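You operate a simulated robot arm through the tools that you are given. There is no shell and no other tool. Be economical: measure what you need, move in short steps, check, and stop when the job is done.

You run a simulated two-armed robot. Do the job below in one go: nothing can be reset, and whatever is moved stays where it is left.

JOB
Press the two-dot red button two times.

It is judged by the outcome, as a careful person would: the job done as asked, and still so three seconds after it is handed in. It fails if anything else is knocked over, pushed out of place, dropped, spilled or broken.

ROBOT AND FRAMES
Two 6-joint arms with two-finger parallel grippers on one trunk, on a base that drives. Base frame: it is fixed to the floor where the robot stands at the start and does not move with it; the origin is under the middle of the robot, x ahead of it, y to its left, z up. Lengths are in m, angles in rad, forces in N, time in s.
The left shoulder is at the start at [0.06, 0.187, 1.347], the right one opposite. With the tool pointing down near the work surface each hand reaches from about 0.24 to 0.54 m from the robot's upright axis, wherever it stands, measured 20 degrees to its own side. Places, roughly: two-dot red button [0.5, 0, 1.5]. Payload 1.57 kg a hand.
The TCP of each hand is the grasp point between the finger pads, 0.03 m short of the fingertips. In the tool frame z runs along the fingers and y along their closing line. Largest opening 0.11 m; finger width 0.024, thickness 0.012; the body of the gripper, 0.048 by 0.112 m, starts 0.078 m behind the TCP.
Orientation is that of the tool frame in the base frame, as a unit quaternion [w, x, y, z]. With the fingers straight down and closing along the base's y, the tool's x points along the base's -x, its y along +y and its z along -z.

CONTROLS
- The arms move only by the tool nudge_tool. It takes "left_targets", "right_targets" or both (then of equal length, played together; a hand with none holds still); each is a list that holds one entry, the list of rows, each a list of 7 numbers: the finger opening in m, from 0 to 0.11, then the shift along the tool's x, y, z in units of 50 mm (1.0 is 50 mm), then the turn, a rotation vector about the tool's x, y, z in units of 4 degrees (1.0 is 4 degrees). In form: [[[claw, tx, ty, tz, rx, ry, rz], ...]]. A call has 1 to 10 rows; each row shifts and turns the commanded pose from where the row before left it, along the tool's axes as they then stand. A call with a number of a shift or a turn outside -1 to 1 is refused whole. Each row takes 0.2 s and may step no farther than 0.05 m and 0.15 rad from the row before; otherwise, or with a gripper value out of range, the whole call is refused. A pose out of reach is approached as far as the arm can. The call stops where the force on the tool passes 40 N (or 10 N more than at its start, if that is more) or the arm is blocked; 0.2 s more then pass. Each finger travels about 0.153 m/s and halts on what it meets, pressing with about 26 N; the grip force reading is that of the motor and also rises with nothing between the fingers. The clock runs only during rows and for 0.2 s after the last one: add rows that do not move to give the fingers time. It gives the time, the measured TCP pose, the force on the tool (base axes), the opening and the grip force at its end, in the units of the frame above (readings bear some noise), and new pictures: "views" is both (left out), scene, wrist or none (wrist: the cameras of the hands that moved).
- Cameras (640 x 400 px; columns grow to the right, rows downward): "scene" is now at [0.0243, 0.004, 1.9002]; the picture's right is [0.04, -1.00, 0.00], its down [-0.65, -0.03, -0.76] and it looks along [0.76, 0.03, -0.65] (base axes); focal length 258 px, centre (320, 200). "left" rides on the left gripper at [0.07, -0.016, -0.141] in its tool frame; the picture's right is [0.23, 0.97, 0.00], its down [-0.86, 0.20, -0.48] and it looks along [-0.47, 0.11, 0.88] (tool axes); focal length 222 px, centre (320, 200). "right" rides on the right gripper at [0.07, 0.016, -0.141] in its tool frame; the picture's right is [-0.23, 0.97, 0.00], its down [-0.86, -0.20, -0.48] and it looks along [-0.47, -0.11, 0.88] (tool axes); focal length 222 px, centre (320, 200). There is no depth. A picture from a camera that has moved, and an enlarged one, comes with that camera's place and axes in the base frame and with its lens.
- move_column(by): slides the trunk up (or, below 0, down) by that many m; the arms and the scene camera ride with it, the base frame stays. It gives what a move gives, with no picture.
- drive_base(legs): drives the robot by 1 to 6 legs, each [ahead, left, turn to the left] in m, m and rad, along the robot's own axes; the way and the turn of a leg run together, so that a leg with both is an arc; at most 1.5 m and 3.142 rad a leg. The arms and the cameras ride along, it lands a little off, and it stops where it bumps. It gives what a move gives, and a new picture of the scene camera.
- turn_head(pan, tilt): turns the head with the scene camera to pan (to the left, within 1.501 rad either way) and tilt (down, from -0.506 to 1.204), counted from straight ahead of the robot. It gives what a move gives, and a new picture of the scene camera.
- zoom(camera, box): a new picture of the part [left, top, right, bottom] of that camera's present view, enlarged. It takes no simulated time.
- sign_off(): hands the job in; it is judged then, once.

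Go step by step. Nothing tells you exact positions but the pictures and the camera data: compare them with the known pose of the tool, close in by small moves and look again before you grip or let go. The budget is 120 turns and 260 pictures, counting those below and the enlarged ones. Unless the task says otherwise, let go and move clear before handing in, and close with one line.

The tools are called after "Call:" by a JSON object that holds its "name" and its "arguments". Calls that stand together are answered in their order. nudge_tool: Moves the arms, as the interface text tells. Its arguments: {"type":"object","properties":{"left_targets":{"type":"array","items":{"type":"array","items":{"type":"array","items":{"type":"number"}}}},"right_targets":{"type":"array","items":{"type":"array","items":{"type":"array","items":{"type":"number"}}}},"views":{"type":"string","enum":["both","scene","wrist","none"]}},"required":[]} The other tools are called the same way: move_column (by) slides the trunk up or down; drive_base (legs) drives the base; turn_head (pan, tilt) turns the head that bears the scene camera; zoom (camera, box) takes an enlarged picture of a part of a camera's view; sign_off () hands the job in.

At the start:

```text
time: 0.0
left_tool_pos: [0.3044, 0.1591, 1.5938]
left_tcp_rot: [0.0, 0.0, 1.0, 0.0]
left_ft_force: [0.4, 0.0, -1.1]
left_gripper_width: 0.1101
left_finger_force: 0.0
right_tool_pos: [0.3122, -0.143, 1.619]
right_tcp_rot: [0.0, 0.0, 1.0, 0.0]
right_ft_force: [0.1, 0.2, 0.4]
right_gripper_width: 0.11
right_finger_force: 0.1
trunk travel left (down, up): [-0.975, 0.015]
robot x, y, heading: [-0.0013, -0.0014, 0.005]
head pan, tilt: [0.04, 0.707]
```

scene: 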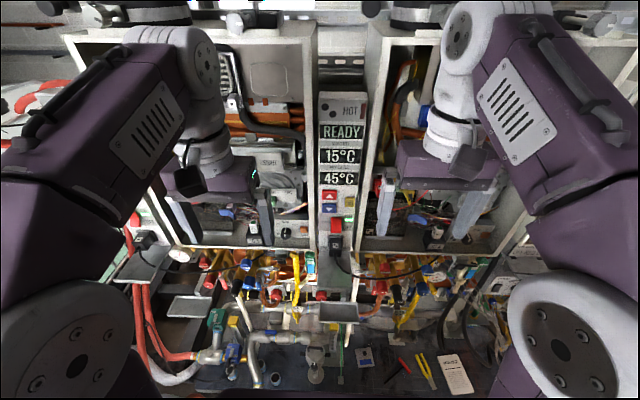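
right: 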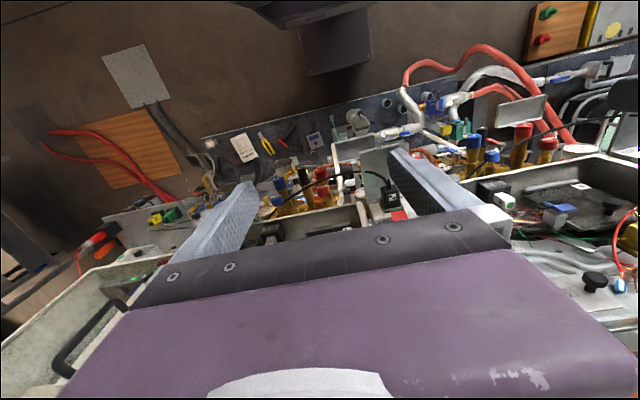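
left: 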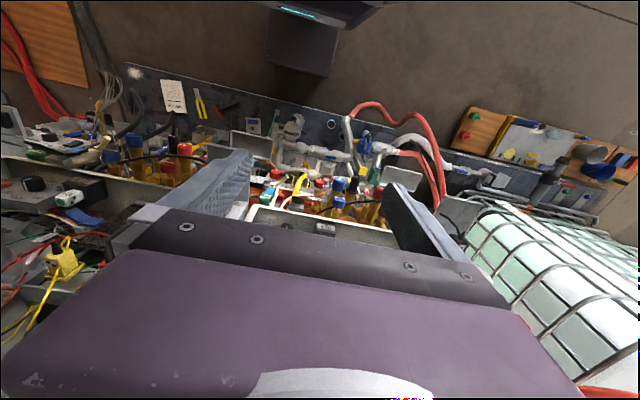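

I see a central panel with displays and small coloured buttons near (335,200) in the scene picture. I zoom in to find the two-dot red button.

Call:
{"name": "zoom", "arguments": {"camera": "scene", "box": [290, 170, 390, 260]}}

Call:
{"name": "zoom", "arguments": {"camera": "scene", "box": [300, 80, 380, 180]}}

```text
4.44 times, centred on (340, 215) of scene
camera zoom: at [0.0243, 0.004, 1.9002], right [0.04, -1.0, 0.0], down [-0.65, -0.03, -0.76], along [0.76, 0.03, -0.65], focal length 1147 px, centre (231, 133)
```

zoom: 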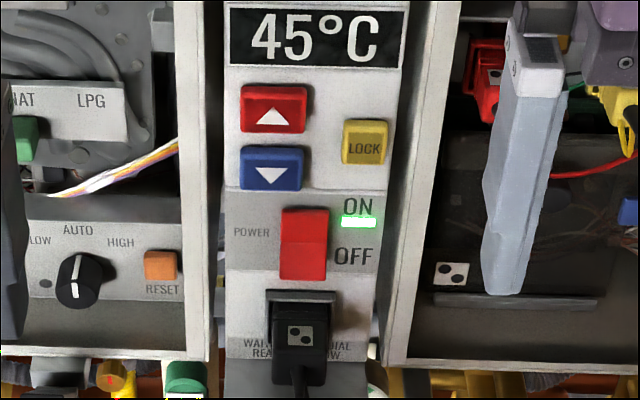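

```text
4.00 times, centred on (340, 130) of scene
camera zoom: at [0.0243, 0.004, 1.9002], right [0.04, -1.0, 0.0], down [-0.65, -0.03, -0.76], along [0.76, 0.03, -0.65], focal length 1032 px, centre (240, 480)
```

zoom: 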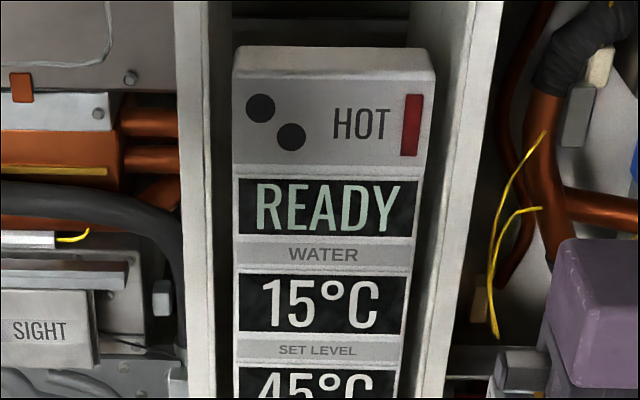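

The panel is roughly vertical, and the given place projects onto the red up-arrow button. Dot marks also show elsewhere: on HOT, the plug, and a red thing behind the right finger. I look closer before choosing.

Call:
{"name": "zoom", "arguments": {"camera": "scene", "box": [360, 160, 440, 210]}}

Call:
{"name": "zoom", "arguments": {"camera": "scene", "box": [310, 180, 360, 212]}}

Call:
{"name": "zoom", "arguments": {"camera": "scene", "box": [180, 240, 440, 330]}}

```text
8.00 times, centred on (400, 185) of scene
camera zoom: at [0.0243, 0.004, 1.9002], right [0.04, -1.0, 0.0], down [-0.65, -0.03, -0.76], along [0.76, 0.03, -0.65], focal length 2064 px, centre (-320, 320)
```

zoom: 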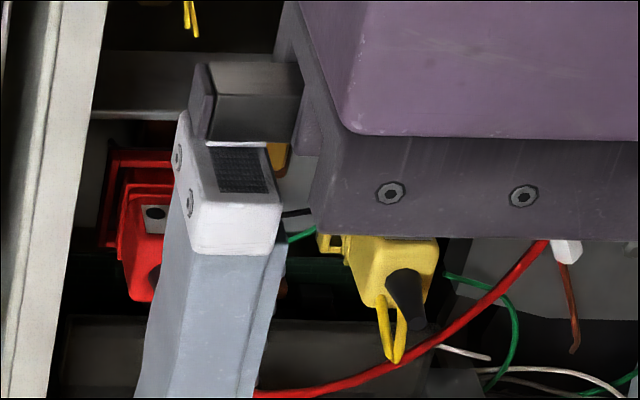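

```text
12.50 times, centred on (335, 196) of scene
camera zoom: at [0.0243, 0.004, 1.9002], right [0.04, -1.0, 0.0], down [-0.65, -0.03, -0.76], along [0.76, 0.03, -0.65], focal length 3225 px, centre (132, 250)
```

zoom: 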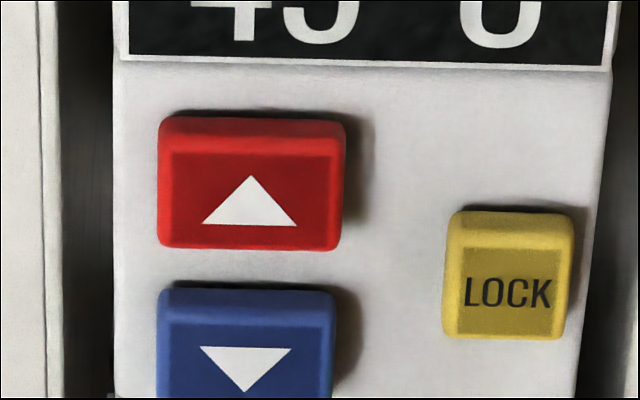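

```text
2.46 times, centred on (310, 285) of scene
camera zoom: at [0.0243, 0.004, 1.9002], right [0.04, -1.0, 0.0], down [-0.65, -0.03, -0.76], along [0.76, 0.03, -0.65], focal length 635 px, centre (345, -9)
```

zoom: 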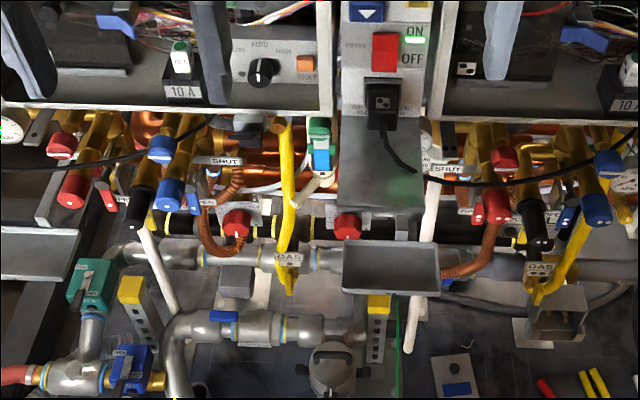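

The given place fits the up-arrow button on the panel with the two-dot badge. I look around with the head for other panels or dotted buttons that would compete.

Call:
{"name": "turn_head", "arguments": {"pan": 0.9, "tilt": 0.5}}

Call:
{"name": "turn_head", "arguments": {"pan": -0.9, "tilt": 0.5}}

Call:
{"name": "turn_head", "arguments": {"pan": 0.0, "tilt": 0.2}}

```text
time: 1.2
left_tool_pos: [0.3052, 0.1586, 1.5935]
left_tcp_rot: [0.0, 0.0, 1.0, 0.0]
left_ft_force: [0.2, -0.3, -1.1]
left_gripper_width: 0.1099
left_finger_force: 0.2
right_tool_pos: [0.3123, -0.1448, 1.6176]
right_tcp_rot: [-0.001, 0.0, 1.0, 0.0]
right_ft_force: [0.6, -0.7, -0.2]
right_gripper_width: 0.1099
right_finger_force: 0.2
trunk travel left (down, up): [-0.975, 0.015]
robot x, y, heading: [0.0016, -0.0002, -0.001]
head pan, tilt: [0.901, 0.499]
camera scene: at [-0.0037, 0.0717, 1.9185], right [0.78, -0.62, 0.0], down [-0.3, -0.38, -0.88], along [0.55, 0.69, -0.48], focal length 258 px, centre (320, 200)
```

scene: 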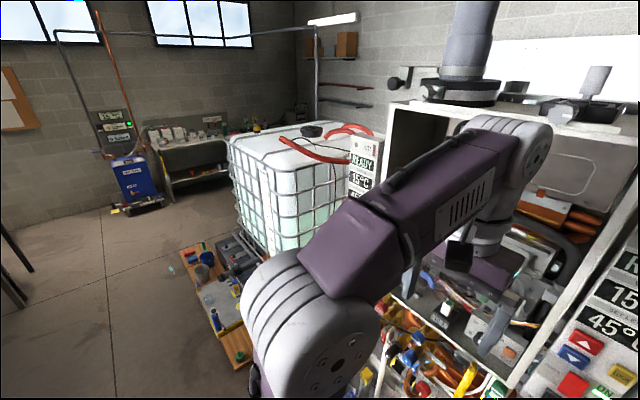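

```text
time: 3.0
left_tool_pos: [0.3045, 0.1596, 1.5942]
left_tcp_rot: [0.0, 0.0, 1.0, -0.001]
left_ft_force: [-0.1, -0.2, 0.7]
left_gripper_width: 0.11
left_finger_force: 0.1
right_tool_pos: [0.3123, -0.1442, 1.6184]
right_tcp_rot: [0.0, 0.0, 1.0, 0.0]
right_ft_force: [0.1, 0.3, 0.4]
right_gripper_width: 0.11
right_finger_force: 0.1
trunk travel left (down, up): [-0.975, 0.015]
robot x, y, heading: [-0.0015, -0.0016, 0.001]
head pan, tilt: [-0.901, 0.499]
camera scene: at [-0.0037, -0.0706, 1.9185], right [-0.78, -0.62, 0.0], down [-0.3, 0.37, -0.88], along [0.55, -0.69, -0.48], focal length 258 px, centre (320, 200)
```

scene: 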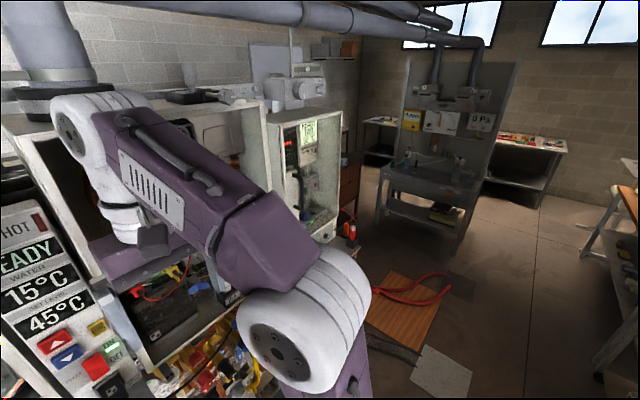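

```text
time: 4.2
left_tool_pos: [0.3047, 0.1587, 1.5948]
left_tcp_rot: [0.0, 0.0, 1.0, 0.0]
left_ft_force: [-0.6, 0.8, 0.3]
left_gripper_width: 0.1103
left_finger_force: 0.0
right_tool_pos: [0.3116, -0.1437, 1.6189]
right_tcp_rot: [-0.001, 0.0, 1.0, -0.001]
right_ft_force: [-0.9, 0.0, 0.0]
right_gripper_width: 0.1103
right_finger_force: 0.1
trunk travel left (down, up): [-0.975, 0.015]
robot x, y, heading: [-0.002, 0.0006, -0.002]
head pan, tilt: [0.0, 0.201]
camera scene: at [0.0328, 0.0004, 1.9461], right [0.0, -1.0, 0.0], down [-0.2, 0.0, -0.98], along [0.98, 0.0, -0.2], focal length 258 px, centre (320, 200)
```

scene: 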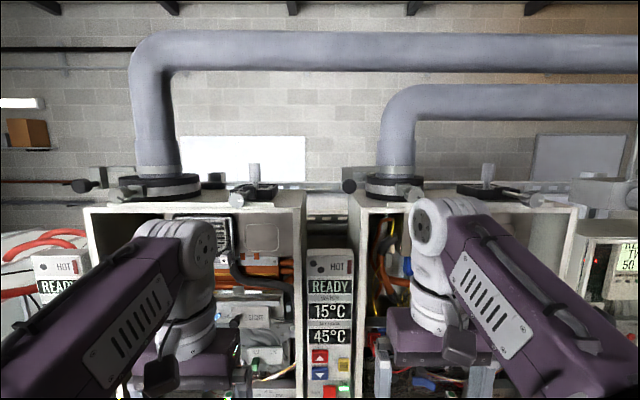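

A second, identical panel stands at the left. I check its badge, and look at the target from two angles to locate it.

Call:
{"name": "zoom", "arguments": {"camera": "scene", "box": [20, 240, 100, 300]}}

Call:
{"name": "zoom", "arguments": {"camera": "scene", "box": [280, 240, 380, 400]}}

Call:
{"name": "turn_head", "arguments": {"pan": 0.5, "tilt": 0.75}}

Call:
{"name": "zoom", "arguments": {"camera": "scene", "box": [400, 120, 560, 220]}}

Call:
{"name": "turn_head", "arguments": {"pan": -0.5, "tilt": 0.75}}

Call:
{"name": "zoom", "arguments": {"camera": "scene", "box": [80, 120, 240, 220]}}

```text
6.67 times, centred on (60, 270) of scene
camera zoom: at [0.0328, 0.0004, 1.9461], right [0.0, -1.0, 0.0], down [-0.2, 0.0, -0.98], along [0.98, 0.0, -0.2], focal length 1720 px, centre (2053, -267)
```

zoom: 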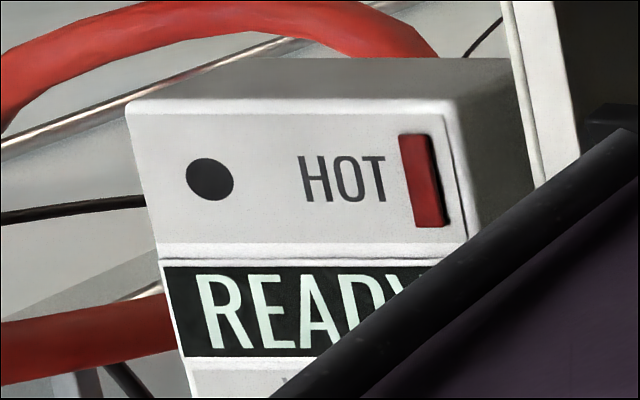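

```text
2.50 times, centred on (330, 320) of scene
camera zoom: at [0.0328, 0.0004, 1.9461], right [0.0, -1.0, 0.0], down [-0.2, 0.0, -0.98], along [0.98, 0.0, -0.2], focal length 645 px, centre (295, -100)
```

zoom: 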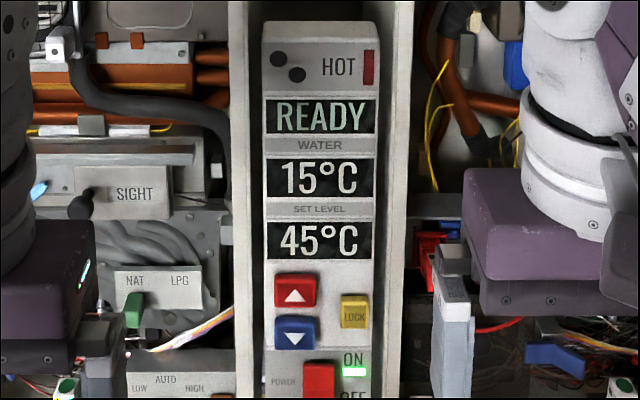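

```text
time: 5.1
left_tool_pos: [0.304, 0.1584, 1.593]
left_tcp_rot: [-0.001, 0.0, 1.0, 0.0]
left_ft_force: [1.4, 0.6, 0.3]
left_gripper_width: 0.1102
left_finger_force: 0.1
right_tool_pos: [0.3115, -0.145, 1.6181]
right_tcp_rot: [0.0, -0.001, 1.0, 0.0]
right_ft_force: [-0.1, -0.5, 0.2]
right_gripper_width: 0.1097
right_finger_force: 0.1
trunk travel left (down, up): [-0.975, 0.015]
robot x, y, heading: [-0.0016, 0.0, 0.001]
head pan, tilt: [0.499, 0.75]
camera scene: at [0.0125, 0.0401, 1.8966], right [0.48, -0.88, 0.0], down [-0.6, -0.33, -0.73], along [0.64, 0.35, -0.68], focal length 258 px, centre (320, 200)
```

scene: 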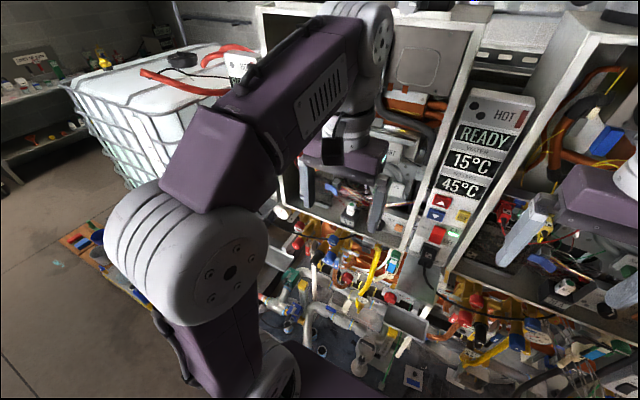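

```text
4.00 times, centred on (480, 170) of scene
camera zoom: at [0.0125, 0.0401, 1.8966], right [0.48, -0.88, 0.0], down [-0.6, -0.33, -0.73], along [0.64, 0.35, -0.68], focal length 1032 px, centre (-320, 320)
```

zoom: 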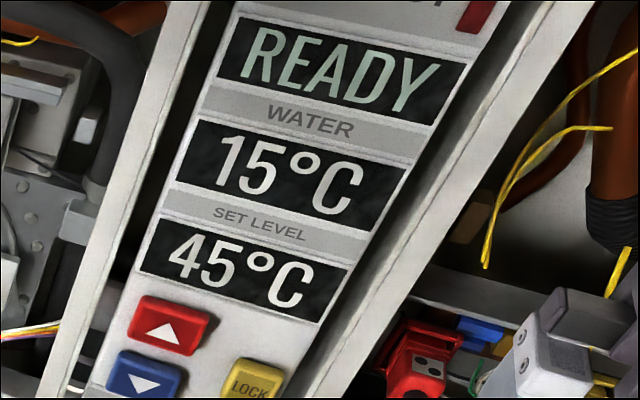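

```text
time: 6.4
left_tool_pos: [0.3046, 0.1598, 1.5938]
left_tcp_rot: [0.001, 0.0, 1.0, -0.001]
left_ft_force: [-0.4, 0.1, 0.4]
left_gripper_width: 0.1101
left_finger_force: 0.1
right_tool_pos: [0.3124, -0.1433, 1.6169]
right_tcp_rot: [0.0, 0.0, 1.0, 0.0]
right_ft_force: [-0.4, -0.9, -0.1]
right_gripper_width: 0.1102
right_finger_force: 0.2
trunk travel left (down, up): [-0.975, 0.015]
robot x, y, heading: [-0.0013, 0.0002, 0.002]
head pan, tilt: [-0.499, 0.75]
camera scene: at [0.0125, -0.0389, 1.8965], right [-0.48, -0.88, 0.0], down [-0.6, 0.33, -0.73], along [0.64, -0.35, -0.68], focal length 258 px, centre (320, 200)
```

scene: 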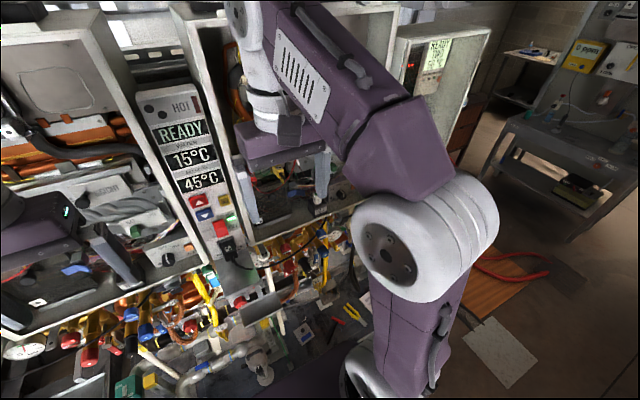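

```text
4.00 times, centred on (160, 170) of scene
camera zoom: at [0.0125, -0.0389, 1.8965], right [-0.48, -0.88, 0.0], down [-0.6, 0.33, -0.73], along [0.64, -0.35, -0.68], focal length 1032 px, centre (960, 320)
```

zoom: 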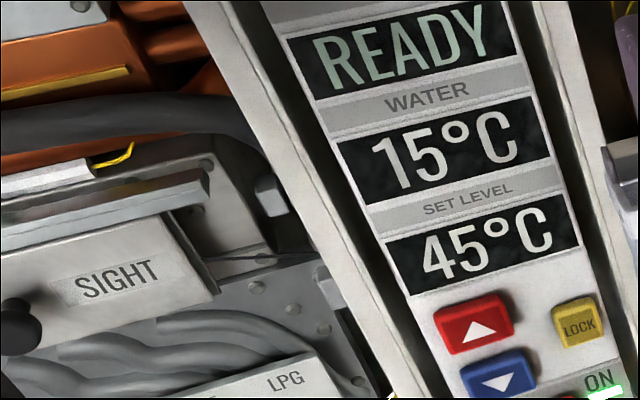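

The left panel carries one dot and the middle one two, so the target is the red up-arrow button on the middle panel. I place it near [0.525, 0.000, 1.493] on a vertical face. I close the right hand and tilt it to point forward and 30° down while bringing it to the middle.

Call:
{"name": "turn_head", "arguments": {"pan": 0.0, "tilt": 0.6}}

Call:
{"name": "nudge_tool", "arguments": {"right_targets": [[[0, 0, 0, 0, 0, -1, 0], [0, 0, 0, 0, 0, -1, 0], [0, 0, 0, 0, 0, -1, 0], [0, 0, 0.2, 0, 0, -1, 0], [0, 0, 0.2, 0, 0, -1, 0], [0, 0, 0.2, 0, 0, -1, 0], [0, 0, 0.2, 0, 0, -1, 0], [0, 0, 0.2, 0, 0, -1, 0]]]}}

```text
time: 7.3
left_tool_pos: [0.3062, 0.1596, 1.5938]
left_tcp_rot: [0.0, 0.0, 1.0, 0.001]
left_ft_force: [0.2, -0.1, -0.2]
left_gripper_width: 0.1101
left_finger_force: 0.1
right_tool_pos: [0.312, -0.1437, 1.6189]
right_tcp_rot: [0.0, 0.0, 1.0, 0.0]
right_ft_force: [-0.6, -0.1, 0.0]
right_gripper_width: 0.11
right_finger_force: 0.2
trunk travel left (down, up): [-0.975, 0.015]
robot x, y, heading: [0.0026, 0.0006, 0.0]
head pan, tilt: [0.0, 0.6]
camera scene: at [0.0281, 0.0005, 1.9094], right [0.0, -1.0, 0.0], down [-0.57, 0.0, -0.82], along [0.82, 0.0, -0.57], focal length 258 px, centre (320, 200)
```

scene: 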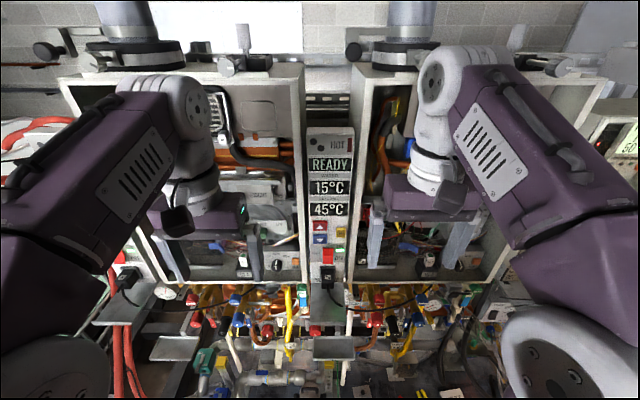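

```text
time: 9.1
left_tool_pos: [0.3054, 0.16, 1.5943]
left_tcp_rot: [0.0, 0.0, 1.0, -0.001]
left_ft_force: [0.6, 0.0, -0.2]
left_gripper_width: 0.1099
left_finger_force: 0.0
right_tool_pos: [0.3288, -0.0818, 1.6268]
right_tcp_rot: [0.275, -0.001, 0.962, 0.0]
right_ft_force: [-0.6, -0.1, 0.2]
right_gripper_width: 0.0002
right_finger_force: 21.3
right hand out of reach, approached as far as the arm can: row 7, 8
trunk travel left (down, up): [-0.975, 0.015]
robot x, y, heading: [-0.0025, -0.0013, -0.001]
head pan, tilt: [0.0, 0.6]
camera scene: at [0.0284, 0.0014, 1.9094], right [0.0, -1.0, 0.0], down [-0.57, 0.0, -0.82], along [0.82, 0.0, -0.57], focal length 258 px, centre (320, 200)
camera right: at [0.1953, -0.0649, 1.7109], right [0.19, 0.97, 0.12], down [0.47, -0.2, 0.86], along [0.86, -0.11, -0.5], focal length 222 px, centre (320, 200)
```

scene: 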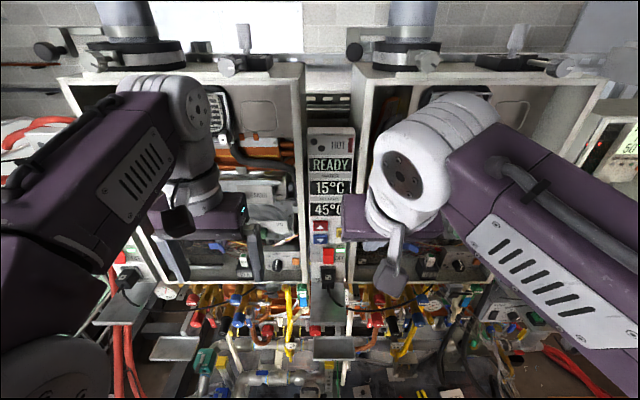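
right: 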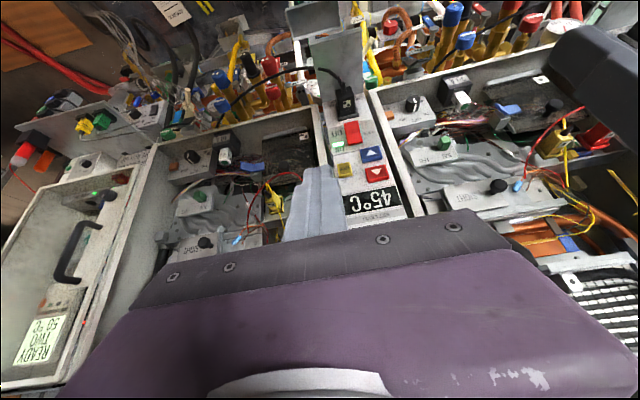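

The rotation ran out of reach because the hand was too close in. I move it forward before rotating further.

Call:
{"name": "nudge_tool", "arguments": {"right_targets": [[[0, -0.4, 0, 0.25, 0, 0, 0], [0, -0.4, 0, 0.25, 0, 0, 0], [0, -0.4, 0, 0.25, 0, 0, 0], [0, 0, 0, 0, 0, -1, 0], [0, 0, 0, 0, 0, -1, 0], [0, 0, 0, 0, 0, -1, 0], [0, 0, 0, 0, 0, -1, 0]]]}}

```text
time: 10.7
left_tool_pos: [0.3046, 0.1587, 1.5929]
left_tcp_rot: [-0.001, 0.0, 1.0, 0.0]
left_ft_force: [0.6, -1.0, 0.5]
left_gripper_width: 0.1102
left_finger_force: 0.2
right_tool_pos: [0.3992, -0.0823, 1.6284]
right_tcp_rot: [0.408, 0.0, 0.913, 0.0]
right_ft_force: [1.0, 0.4, -0.1]
right_gripper_width: 0.0001
right_finger_force: 20.9
trunk travel left (down, up): [-0.975, 0.015]
robot x, y, heading: [0.0027, -0.0004, 0.003]
head pan, tilt: [0.0, 0.6]
camera scene: at [0.0279, 0.0003, 1.9094], right [0.0, -1.0, 0.0], down [-0.56, 0.0, -0.83], along [0.83, 0.0, -0.56], focal length 258 px, centre (320, 200)
camera right: at [0.2476, -0.066, 1.6713], right [0.15, 0.97, 0.17], down [0.22, -0.2, 0.96], along [0.96, -0.11, -0.24], focal length 222 px, centre (320, 200)
```

scene: 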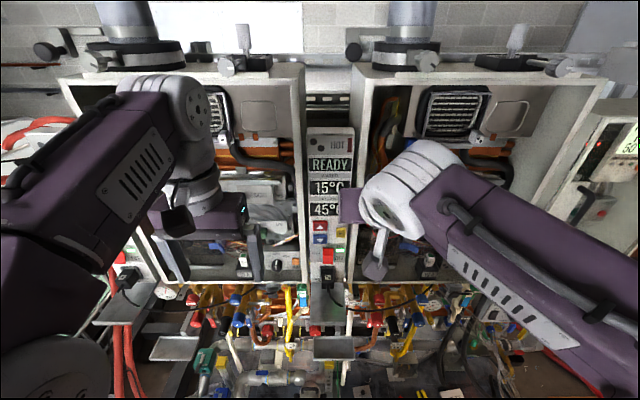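
right: 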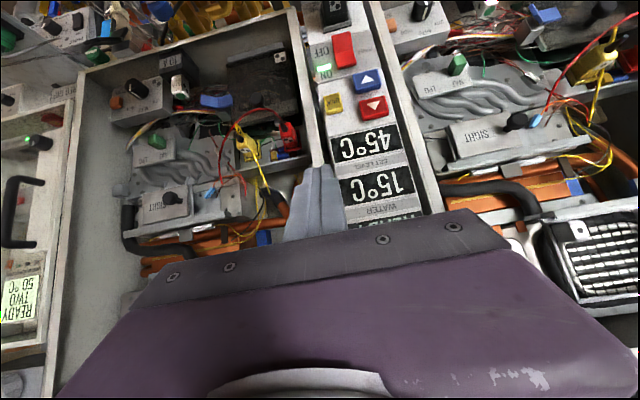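

The tilt is now 42° below level, and the wrist camera sees the panel well. I finish the tilt, centre on y = 0, and come to a standoff ahead of the button.

Call:
{"name": "nudge_tool", "arguments": {"right_targets": [[[0, 0, 0.55, 0, 0, -1, 0], [0, 0, 0.55, 0, 0, -1, 0], [0, 0, 0.54, 0, 0, -1, 0], [0, 0.3, 0, 0.3, 0, 0, 0], [0, 0.3, 0, 0.3, 0, 0, 0], [0, 0.3, 0, 0.3, 0, 0, 0], [0, 0.3, 0, 0.3, 0, 0, 0], [0, 0, 0, 0, 0, 0, 0]]]}}

```text
time: 12.5
left_tool_pos: [0.3043, 0.1592, 1.5939]
left_tcp_rot: [-0.001, 0.0, 1.0, 0.0]
left_ft_force: [-0.2, 0.2, -0.2]
left_gripper_width: 0.1101
left_finger_force: 0.1
right_tool_pos: [0.421, -0.0028, 1.5447]
right_tcp_rot: [0.5, 0.0, 0.866, 0.0]
right_ft_force: [0.7, 0.0, -0.4]
right_gripper_width: 0.0
right_finger_force: 21.4
trunk travel left (down, up): [-0.975, 0.015]
robot x, y, heading: [-0.0017, -0.0023, 0.001]
head pan, tilt: [0.0, 0.6]
camera scene: at [0.0281, 0.0003, 1.9094], right [0.0, -1.0, 0.0], down [-0.56, 0.0, -0.83], along [0.83, 0.0, -0.56], focal length 258 px, centre (320, 200)
camera right: at [0.2642, 0.0145, 1.5558], right [0.11, 0.97, 0.2], down [0.01, -0.2, 0.98], along [0.99, -0.11, -0.04], focal length 222 px, centre (320, 200)
```

scene: 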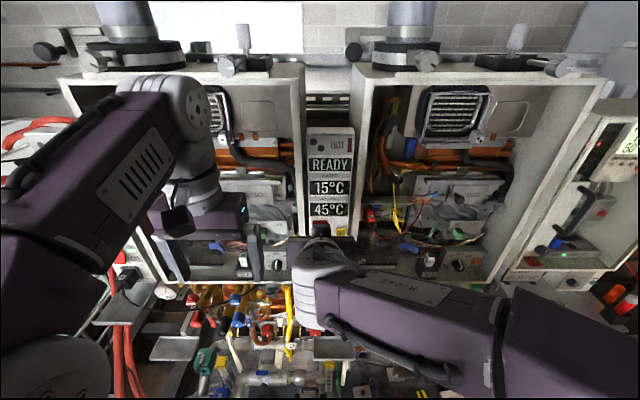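
right: 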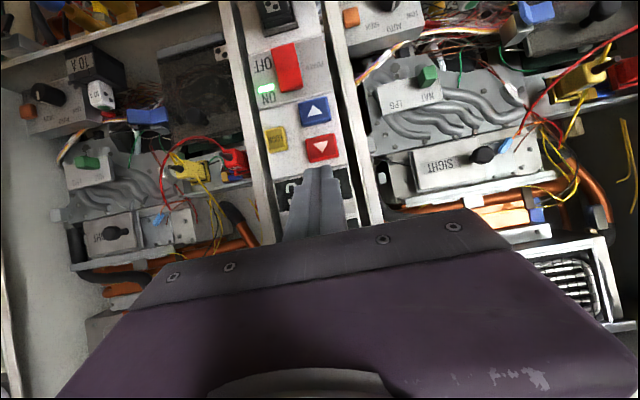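

The views agree on the button at about [0.533, 0.000, 1.484]. I descend to its height, stopping about 3 cm short.

Call:
{"name": "nudge_tool", "arguments": {"right_targets": [[[0, 0.108, 0.015, 0.345, 0, 0, 0], [0, 0.108, 0.015, 0.345, 0, 0, 0], [0, 0.108, 0.015, 0.345, 0, 0, 0], [0, 0.108, 0.015, 0.345, 0, 0, 0], [0, 0, 0, 0, 0, 0, 0]]]}}

Call:
{"name": "zoom", "arguments": {"camera": "right", "box": [240, 60, 400, 260]}}

Call:
{"name": "zoom", "arguments": {"camera": "scene", "box": [270, 180, 390, 280]}}

```text
time: 13.7
left_tool_pos: [0.3048, 0.1587, 1.5937]
left_tcp_rot: [0.0, 0.0, 1.0, 0.0]
left_ft_force: [-1.2, 0.5, 0.5]
left_gripper_width: 0.1102
left_finger_force: 0.0
right_tool_pos: [0.4706, 0.003, 1.4927]
right_tcp_rot: [0.5, 0.0, 0.866, -0.001]
right_ft_force: [0.4, -0.4, -0.1]
right_gripper_width: 0.0
right_finger_force: 21.1
trunk travel left (down, up): [-0.975, 0.015]
robot x, y, heading: [0.0014, -0.0019, 0.0]
head pan, tilt: [0.0, 0.6]
camera scene: at [0.0285, 0.0009, 1.9094], right [0.0, -1.0, 0.0], down [-0.57, 0.0, -0.82], along [0.82, 0.0, -0.57], focal length 258 px, centre (320, 200)
camera right: at [0.313, 0.0189, 1.5028], right [0.11, 0.97, 0.2], down [0.01, -0.2, 0.98], along [0.99, -0.11, -0.04], focal length 222 px, centre (320, 200)
```

scene: 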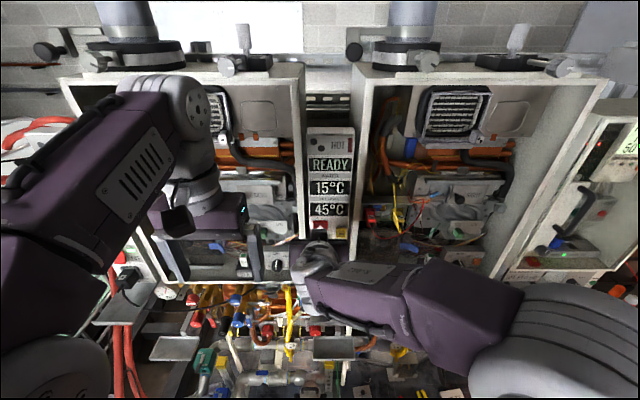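
right: 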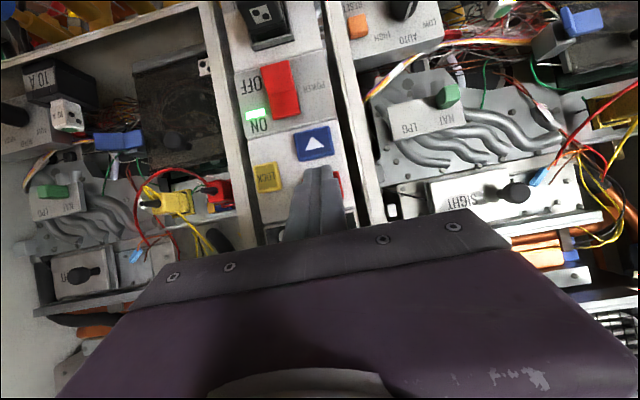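

```text
2.00 times, centred on (320, 160) of right
camera zoom: at [0.313, 0.0189, 1.5028], right [0.11, 0.97, 0.2], down [0.01, -0.2, 0.98], along [0.99, -0.11, -0.04], focal length 444 px, centre (320, 280)
```

zoom: 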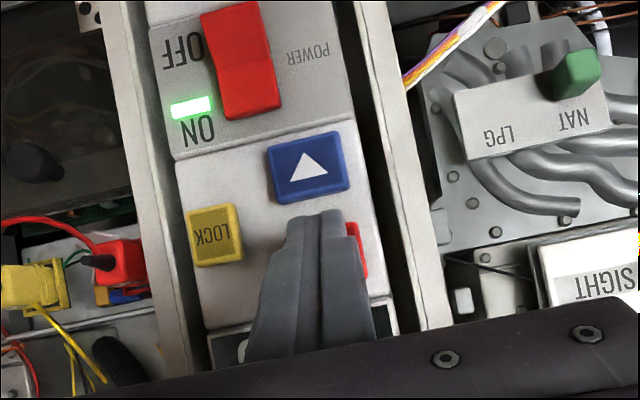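

```text
4.00 times, centred on (330, 230) of scene
camera zoom: at [0.0285, 0.0009, 1.9094], right [0.0, -1.0, 0.0], down [-0.57, 0.0, -0.82], along [0.82, 0.0, -0.57], focal length 1032 px, centre (280, 80)
```

zoom: 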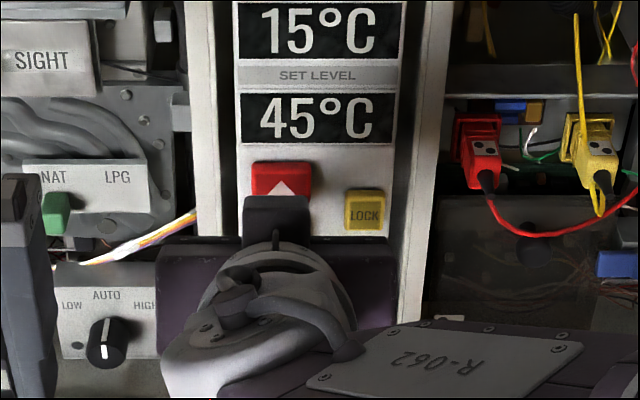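

The tip is level with the red button and about 3 cm short, with blue clear below. I go forward slowly to just short of contact.

Call:
{"name": "nudge_tool", "arguments": {"right_targets": [[[0, -0.05, -0.01, 0.0866, 0, 0, 0], [0, -0.05, -0.01, 0.0866, 0, 0, 0], [0, -0.05, -0.01, 0.0866, 0, 0, 0], [0, -0.05, -0.01, 0.0866, 0, 0, 0]]], "views": "wrist"}}

Call:
{"name": "zoom", "arguments": {"camera": "right", "box": [240, 100, 400, 220]}}

Call:
{"name": "zoom", "arguments": {"camera": "scene", "box": [290, 190, 360, 250]}}

```text
time: 14.7
left_tool_pos: [0.3054, 0.1599, 1.5938]
left_tcp_rot: [0.0, 0.0, 1.0, 0.0]
left_ft_force: [-0.2, -0.4, -0.9]
left_gripper_width: 0.1099
left_finger_force: 0.0
right_tool_pos: [0.4898, 0.0, 1.4927]
right_tcp_rot: [0.5, -0.001, 0.866, 0.0]
right_ft_force: [0.5, -0.7, -1.0]
right_gripper_width: 0.0
right_finger_force: 21.3
trunk travel left (down, up): [-0.975, 0.015]
robot x, y, heading: [0.0014, 0.0015, 0.006]
head pan, tilt: [0.0, 0.6]
camera right: at [0.3325, 0.0163, 1.5029], right [0.11, 0.97, 0.2], down [0.01, -0.2, 0.98], along [0.99, -0.11, -0.04], focal length 222 px, centre (320, 200)
```

right: 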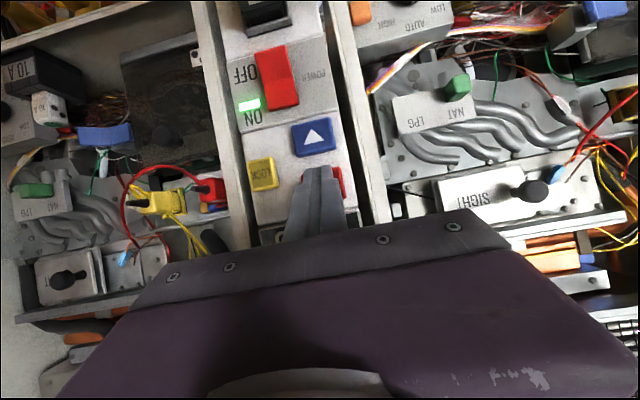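

```text
3.33 times, centred on (320, 160) of right
camera zoom: at [0.3325, 0.0163, 1.5029], right [0.11, 0.97, 0.2], down [0.01, -0.2, 0.98], along [0.99, -0.11, -0.04], focal length 740 px, centre (320, 333)
```

zoom: 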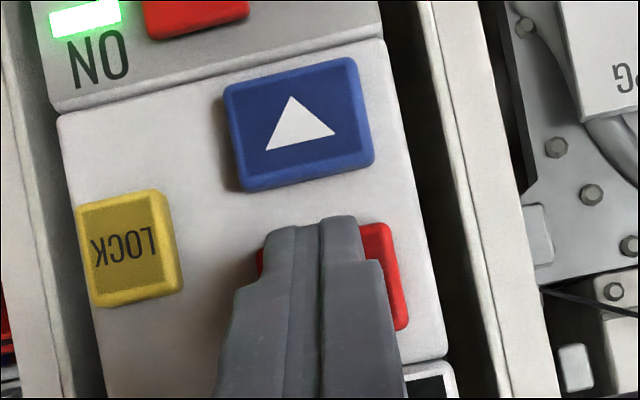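

```text
6.67 times, centred on (325, 220) of scene
camera zoom: at [0.0282, 0.0006, 1.9094], right [0.0, -1.0, 0.0], down [-0.56, 0.0, -0.83], along [0.83, 0.0, -0.56], focal length 1720 px, centre (287, 67)
```

zoom: 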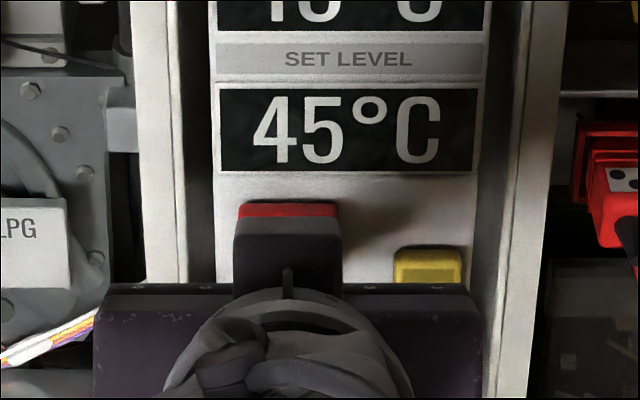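

The tip is almost at the red face and fully inside its outline; no contact yet. I push in 2.5 mm steps, watching the force.

Call:
{"name": "nudge_tool", "arguments": {"right_targets": [[[0, -0.025, 0.03, 0.0433, 0, 0, 0], [0, -0.025, 0.03, 0.0433, 0, 0, 0]]], "views": "none"}}

Call:
{"name": "nudge_tool", "arguments": {"right_targets": [[[0, -0.025, 0, 0.0433, 0, 0, 0]]], "views": "none"}}

Call:
{"name": "nudge_tool", "arguments": {"right_targets": [[[0, -0.025, 0, 0.0433, 0, 0, 0]]], "views": "wrist"}}

Call:
{"name": "zoom", "arguments": {"camera": "scene", "box": [290, 140, 360, 250]}}

```text
time: 15.3
left_tool_pos: [0.3041, 0.1601, 1.5942]
left_tcp_rot: [0.0, 0.001, 1.0, 0.001]
left_ft_force: [1.1, 0.0, 1.2]
left_gripper_width: 0.11
left_finger_force: 0.0
right_tool_pos: [0.4948, 0.0032, 1.4931]
right_tcp_rot: [0.499, -0.001, 0.866, 0.001]
right_ft_force: [-0.5, -0.5, 1.0]
right_gripper_width: 0.0001
right_finger_force: 21.7
trunk travel left (down, up): [-0.975, 0.015]
robot x, y, heading: [0.0001, -0.0, -0.002]
head pan, tilt: [0.0, 0.6]
```

```text
time: 15.7
left_tool_pos: [0.3048, 0.1592, 1.5942]
left_tcp_rot: [0.0, 0.0, 1.0, 0.0]
left_ft_force: [-1.3, -0.3, -0.6]
left_gripper_width: 0.1101
left_finger_force: 0.1
right_tool_pos: [0.4969, 0.0034, 1.492]
right_tcp_rot: [0.5, 0.0, 0.866, 0.0]
right_ft_force: [-0.3, 0.4, 0.5]
right_gripper_width: 0.0
right_finger_force: 21.4
trunk travel left (down, up): [-0.975, 0.015]
robot x, y, heading: [0.0038, 0.0013, -0.0]
head pan, tilt: [0.0, 0.6]
```

```text
time: 16.1
left_tool_pos: [0.3027, 0.1587, 1.5937]
left_tcp_rot: [0.0, 0.0, 1.0, 0.0]
left_ft_force: [0.8, 0.0, 0.0]
left_gripper_width: 0.1104
left_finger_force: 0.2
right_tool_pos: [0.4985, 0.0036, 1.4927]
right_tcp_rot: [0.5, 0.0, 0.866, 0.0]
right_ft_force: [-1.0, 0.2, -0.1]
right_gripper_width: 0.0
right_finger_force: 20.9
trunk travel left (down, up): [-0.975, 0.015]
robot x, y, heading: [0.0013, -0.0002, 0.002]
head pan, tilt: [0.0, 0.6]
camera right: at [0.3423, 0.0198, 1.5033], right [0.11, 0.97, 0.2], down [0.01, -0.2, 0.98], along [0.99, -0.11, -0.04], focal length 222 px, centre (320, 200)
```

right: 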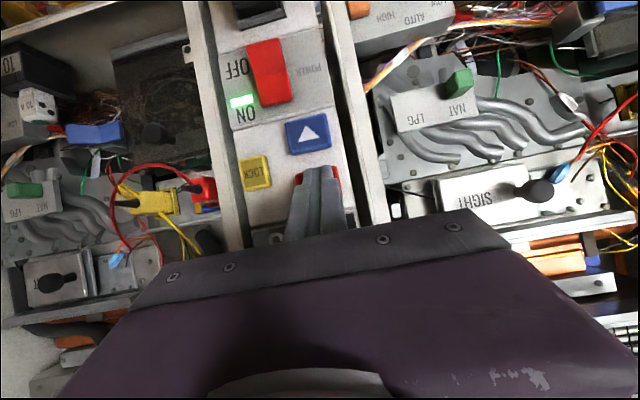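

```text
3.64 times, centred on (325, 195) of scene
camera zoom: at [0.0276, 0.0008, 1.9094], right [0.0, -1.0, 0.0], down [-0.56, 0.0, -0.83], along [0.83, 0.0, -0.56], focal length 938 px, centre (302, 218)
```

zoom: 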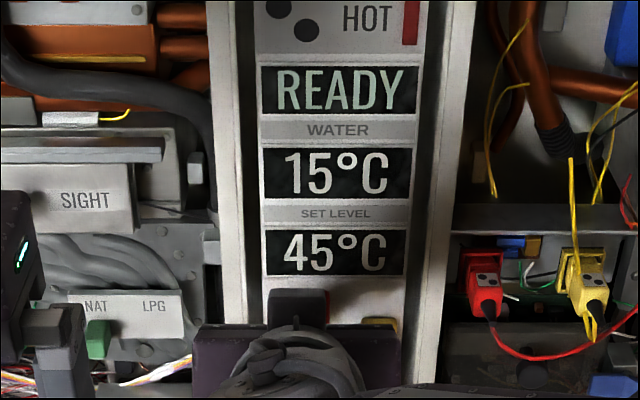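

Still no contact, and the display reads 45. I continue in small steps.

Call:
{"name": "nudge_tool", "arguments": {"right_targets": [[[0, -0.02, 0, 0.0346, 0, 0, 0]]], "views": "none"}}

Call:
{"name": "nudge_tool", "arguments": {"right_targets": [[[0, -0.02, 0, 0.0346, 0, 0, 0]]], "views": "none"}}

Call:
{"name": "nudge_tool", "arguments": {"right_targets": [[[0, -0.02, 0, 0.0346, 0, 0, 0]]], "views": "wrist"}}

Call:
{"name": "zoom", "arguments": {"camera": "scene", "box": [290, 140, 360, 250]}}

```text
time: 16.5
left_tool_pos: [0.3045, 0.1591, 1.5942]
left_tcp_rot: [0.0, 0.0, 1.0, 0.001]
left_ft_force: [-1.0, -1.1, 0.8]
left_gripper_width: 0.11
left_finger_force: 0.0
right_tool_pos: [0.502, 0.0031, 1.4934]
right_tcp_rot: [0.5, 0.0, 0.866, 0.0]
right_ft_force: [-2.4, 0.6, -0.8]
right_gripper_width: 0.0001
right_finger_force: 20.8
trunk travel left (down, up): [-0.975, 0.015]
robot x, y, heading: [0.002, -0.001, -0.002]
head pan, tilt: [0.0, 0.6]
```

```text
time: 16.9
left_tool_pos: [0.3043, 0.1595, 1.5938]
left_tcp_rot: [-0.001, 0.0, 1.0, 0.0]
left_ft_force: [0.1, -0.2, 0.8]
left_gripper_width: 0.1102
left_finger_force: 0.1
right_tool_pos: [0.5032, 0.0031, 1.4932]
right_tcp_rot: [0.5, 0.0, 0.866, 0.0]
right_ft_force: [-2.7, -0.2, -2.1]
right_gripper_width: 0.0
right_finger_force: 21.6
trunk travel left (down, up): [-0.975, 0.015]
robot x, y, heading: [0.0007, -0.0042, -0.002]
head pan, tilt: [0.0, 0.6]
```

```text
time: 17.3
left_tool_pos: [0.3018, 0.1581, 1.5934]
left_tcp_rot: [0.001, 0.001, 1.0, -0.001]
left_ft_force: [-0.7, 0.5, 0.0]
left_gripper_width: 0.1099
left_finger_force: 0.1
right_tool_pos: [0.5031, 0.0032, 1.4923]
right_tcp_rot: [0.5, 0.0, 0.866, -0.001]
right_ft_force: [-4.3, -0.5, -1.2]
right_gripper_width: 0.0
right_finger_force: 21.4
trunk travel left (down, up): [-0.975, 0.015]
robot x, y, heading: [-0.0013, 0.0014, 0.004]
head pan, tilt: [0.0, 0.6]
camera right: at [0.3463, 0.0194, 1.5041], right [0.11, 0.97, 0.2], down [0.01, -0.2, 0.98], along [0.99, -0.11, -0.03], focal length 222 px, centre (320, 200)
```

right: 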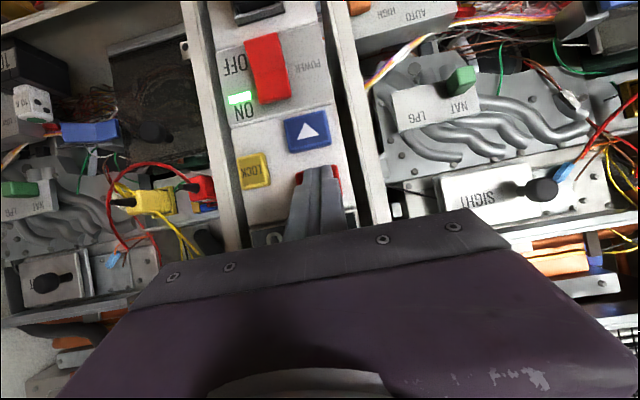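

```text
3.64 times, centred on (325, 195) of scene
camera zoom: at [0.0252, 0.0006, 1.9094], right [0.0, -1.0, 0.0], down [-0.56, 0.0, -0.83], along [0.83, 0.0, -0.56], focal length 938 px, centre (302, 218)
```

zoom: 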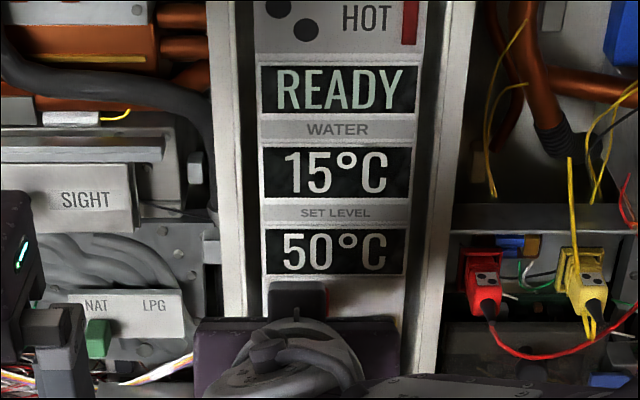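

Contact came at about x = 0.50, and the set level went from 45 to 50, so that is press one. I back off 15 mm to release fully and check.

Call:
{"name": "nudge_tool", "arguments": {"right_targets": [[[0, 0.075, 0, -0.13, 0, 0, 0], [0, 0.075, 0, -0.13, 0, 0, 0], [0, 0, 0, 0, 0, 0, 0]]], "views": "wrist"}}

Call:
{"name": "zoom", "arguments": {"camera": "scene", "box": [290, 140, 360, 250]}}

```text
time: 18.1
left_tool_pos: [0.3041, 0.1587, 1.5932]
left_tcp_rot: [0.0, 0.0, 1.0, 0.0]
left_ft_force: [1.0, -0.2, -0.3]
left_gripper_width: 0.1101
left_finger_force: 0.2
right_tool_pos: [0.4902, 0.0031, 1.4913]
right_tcp_rot: [0.5, 0.0, 0.866, 0.0]
right_ft_force: [0.9, 0.0, 0.5]
right_gripper_width: 0.0001
right_finger_force: 21.4
trunk travel left (down, up): [-0.975, 0.015]
robot x, y, heading: [-0.0018, -0.0018, 0.002]
head pan, tilt: [0.0, 0.6]
camera right: at [0.3334, 0.0199, 1.5035], right [0.11, 0.97, 0.2], down [0.01, -0.2, 0.98], along [0.99, -0.11, -0.03], focal length 222 px, centre (320, 200)
```

right: 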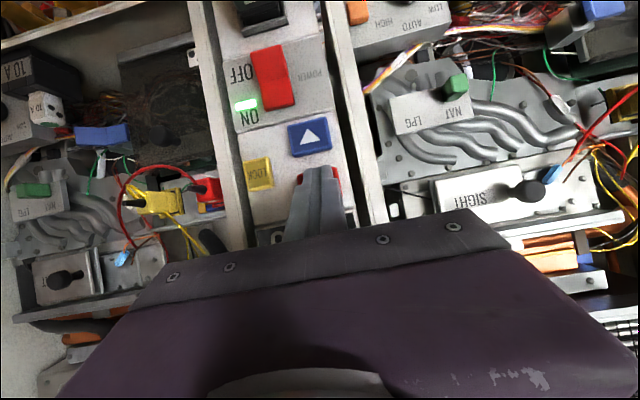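

```text
3.64 times, centred on (325, 195) of scene
camera zoom: at [0.0276, 0.0007, 1.9094], right [0.0, -1.0, 0.0], down [-0.56, 0.0, -0.83], along [0.83, 0.0, -0.56], focal length 938 px, centre (302, 218)
```

zoom: 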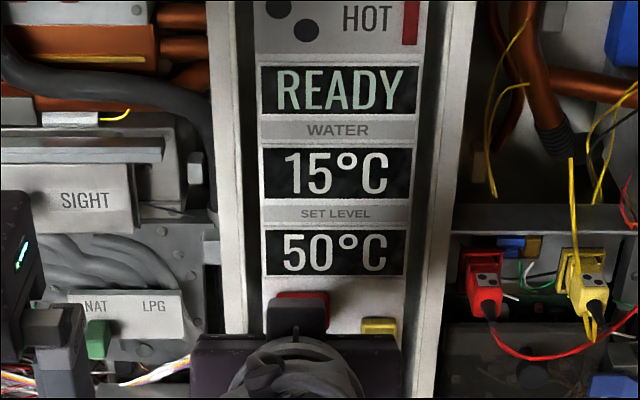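

The button is released and the level holds at 50. Now the second press, by the same distance along the same line and then straight back.

Call:
{"name": "nudge_tool", "arguments": {"right_targets": [[[0, -0.05, 0, 0.0866, 0, 0, 0], [0, -0.05, 0, 0.0866, 0, 0, 0], [0, -0.03, 0, 0.052, 0, 0, 0], [0, -0.02, 0, 0.0346, 0, 0, 0]]], "views": "none"}}

Call:
{"name": "zoom", "arguments": {"camera": "scene", "box": [290, 140, 360, 250]}}

```text
time: 19.1
left_tool_pos: [0.3025, 0.1588, 1.594]
left_tcp_rot: [0.001, 0.0, 1.0, 0.0]
left_ft_force: [0.4, -0.4, 1.2]
left_gripper_width: 0.11
left_finger_force: 0.0
right_tool_pos: [0.5039, 0.0027, 1.4933]
right_tcp_rot: [0.5, 0.0, 0.866, -0.001]
right_ft_force: [-4.9, -1.5, -2.2]
right_gripper_width: 0.0003
right_finger_force: 21.0
trunk travel left (down, up): [-0.975, 0.015]
robot x, y, heading: [0.0044, 0.0006, 0.001]
head pan, tilt: [0.0, 0.6]
```

```text
3.64 times, centred on (325, 195) of scene
camera zoom: at [0.0255, 0.0005, 1.9094], right [0.0, -1.0, 0.0], down [-0.56, 0.0, -0.83], along [0.83, 0.0, -0.56], focal length 938 px, centre (302, 218)
```

zoom: 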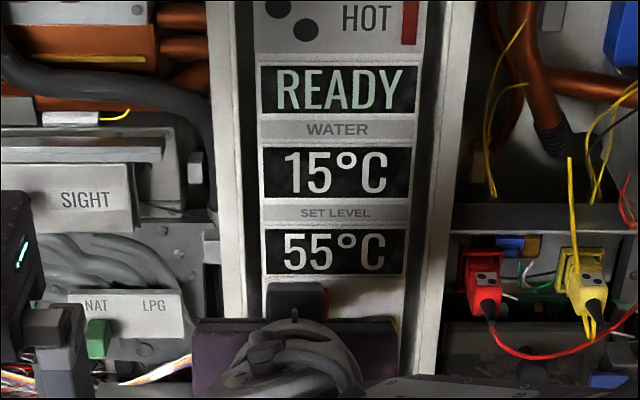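

The level reads 55, so the second press registered. I back straight out and move clear.

Call:
{"name": "nudge_tool", "arguments": {"right_targets": [[[0, 0.1, 0, -0.173, 0, 0, 0], [0, 0.1, 0, -0.173, 0, 0, 0], [0, 0.1, 0, -0.173, 0, 0, 0], [0, 0.1, 0, -0.173, 0, 0, 0], [0, 0, 0, -0.4, 0, 0, 0], [0, -0.3, 0, -0.3, 0, 0, 0], [0, -0.3, 0, -0.3, 0, 0, 0], [0, 0, 0, 0, 0, 0, 0]]]}}

Call:
{"name": "zoom", "arguments": {"camera": "scene", "box": [290, 140, 360, 250]}}

```text
time: 20.9
left_tool_pos: [0.3048, 0.1586, 1.5945]
left_tcp_rot: [0.0, 0.0, 1.0, 0.0]
left_ft_force: [0.3, 0.6, -0.1]
left_gripper_width: 0.11
left_finger_force: 0.0
right_tool_pos: [0.4373, 0.0036, 1.5426]
right_tcp_rot: [0.5, 0.0, 0.866, 0.0]
right_ft_force: [-0.7, 0.4, 0.6]
right_gripper_width: 0.0002
right_finger_force: 21.3
trunk travel left (down, up): [-0.975, 0.015]
robot x, y, heading: [0.0016, 0.001, 0.003]
head pan, tilt: [0.0, 0.6]
camera scene: at [0.0285, 0.0008, 1.9094], right [0.0, -1.0, 0.0], down [-0.57, 0.0, -0.82], along [0.82, 0.0, -0.57], focal length 258 px, centre (320, 200)
camera right: at [0.2812, 0.0212, 1.5533], right [0.11, 0.97, 0.2], down [0.01, -0.2, 0.98], along [0.99, -0.11, -0.04], focal length 222 px, centre (320, 200)
```

scene: 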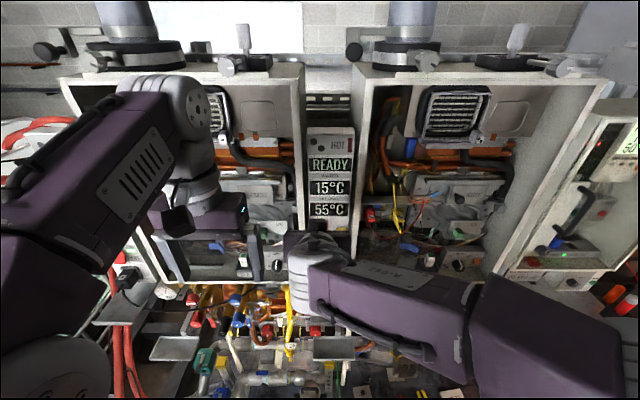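
right: 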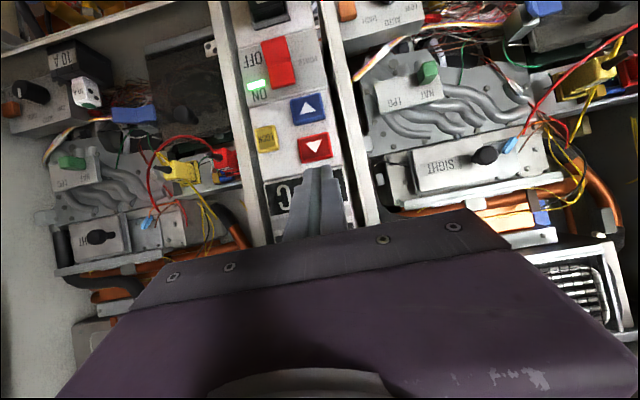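

```text
3.64 times, centred on (325, 195) of scene
camera zoom: at [0.0285, 0.0008, 1.9094], right [0.0, -1.0, 0.0], down [-0.57, 0.0, -0.82], along [0.82, 0.0, -0.57], focal length 938 px, centre (302, 218)
```

zoom: 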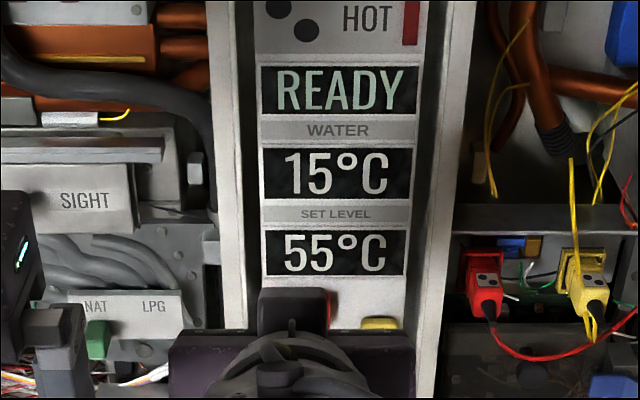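

The hand is clear, the button is released, the display holds at 55 and nothing else has moved. I hand the job in.

Call:
{"name": "sign_off", "arguments": {}}

```text
The job is handed in.
```

I pressed the red up-arrow button on the two-dot panel exactly twice; the set level went from 45 to 50 to 55 °C, and the hand is clear with nothing else touched.
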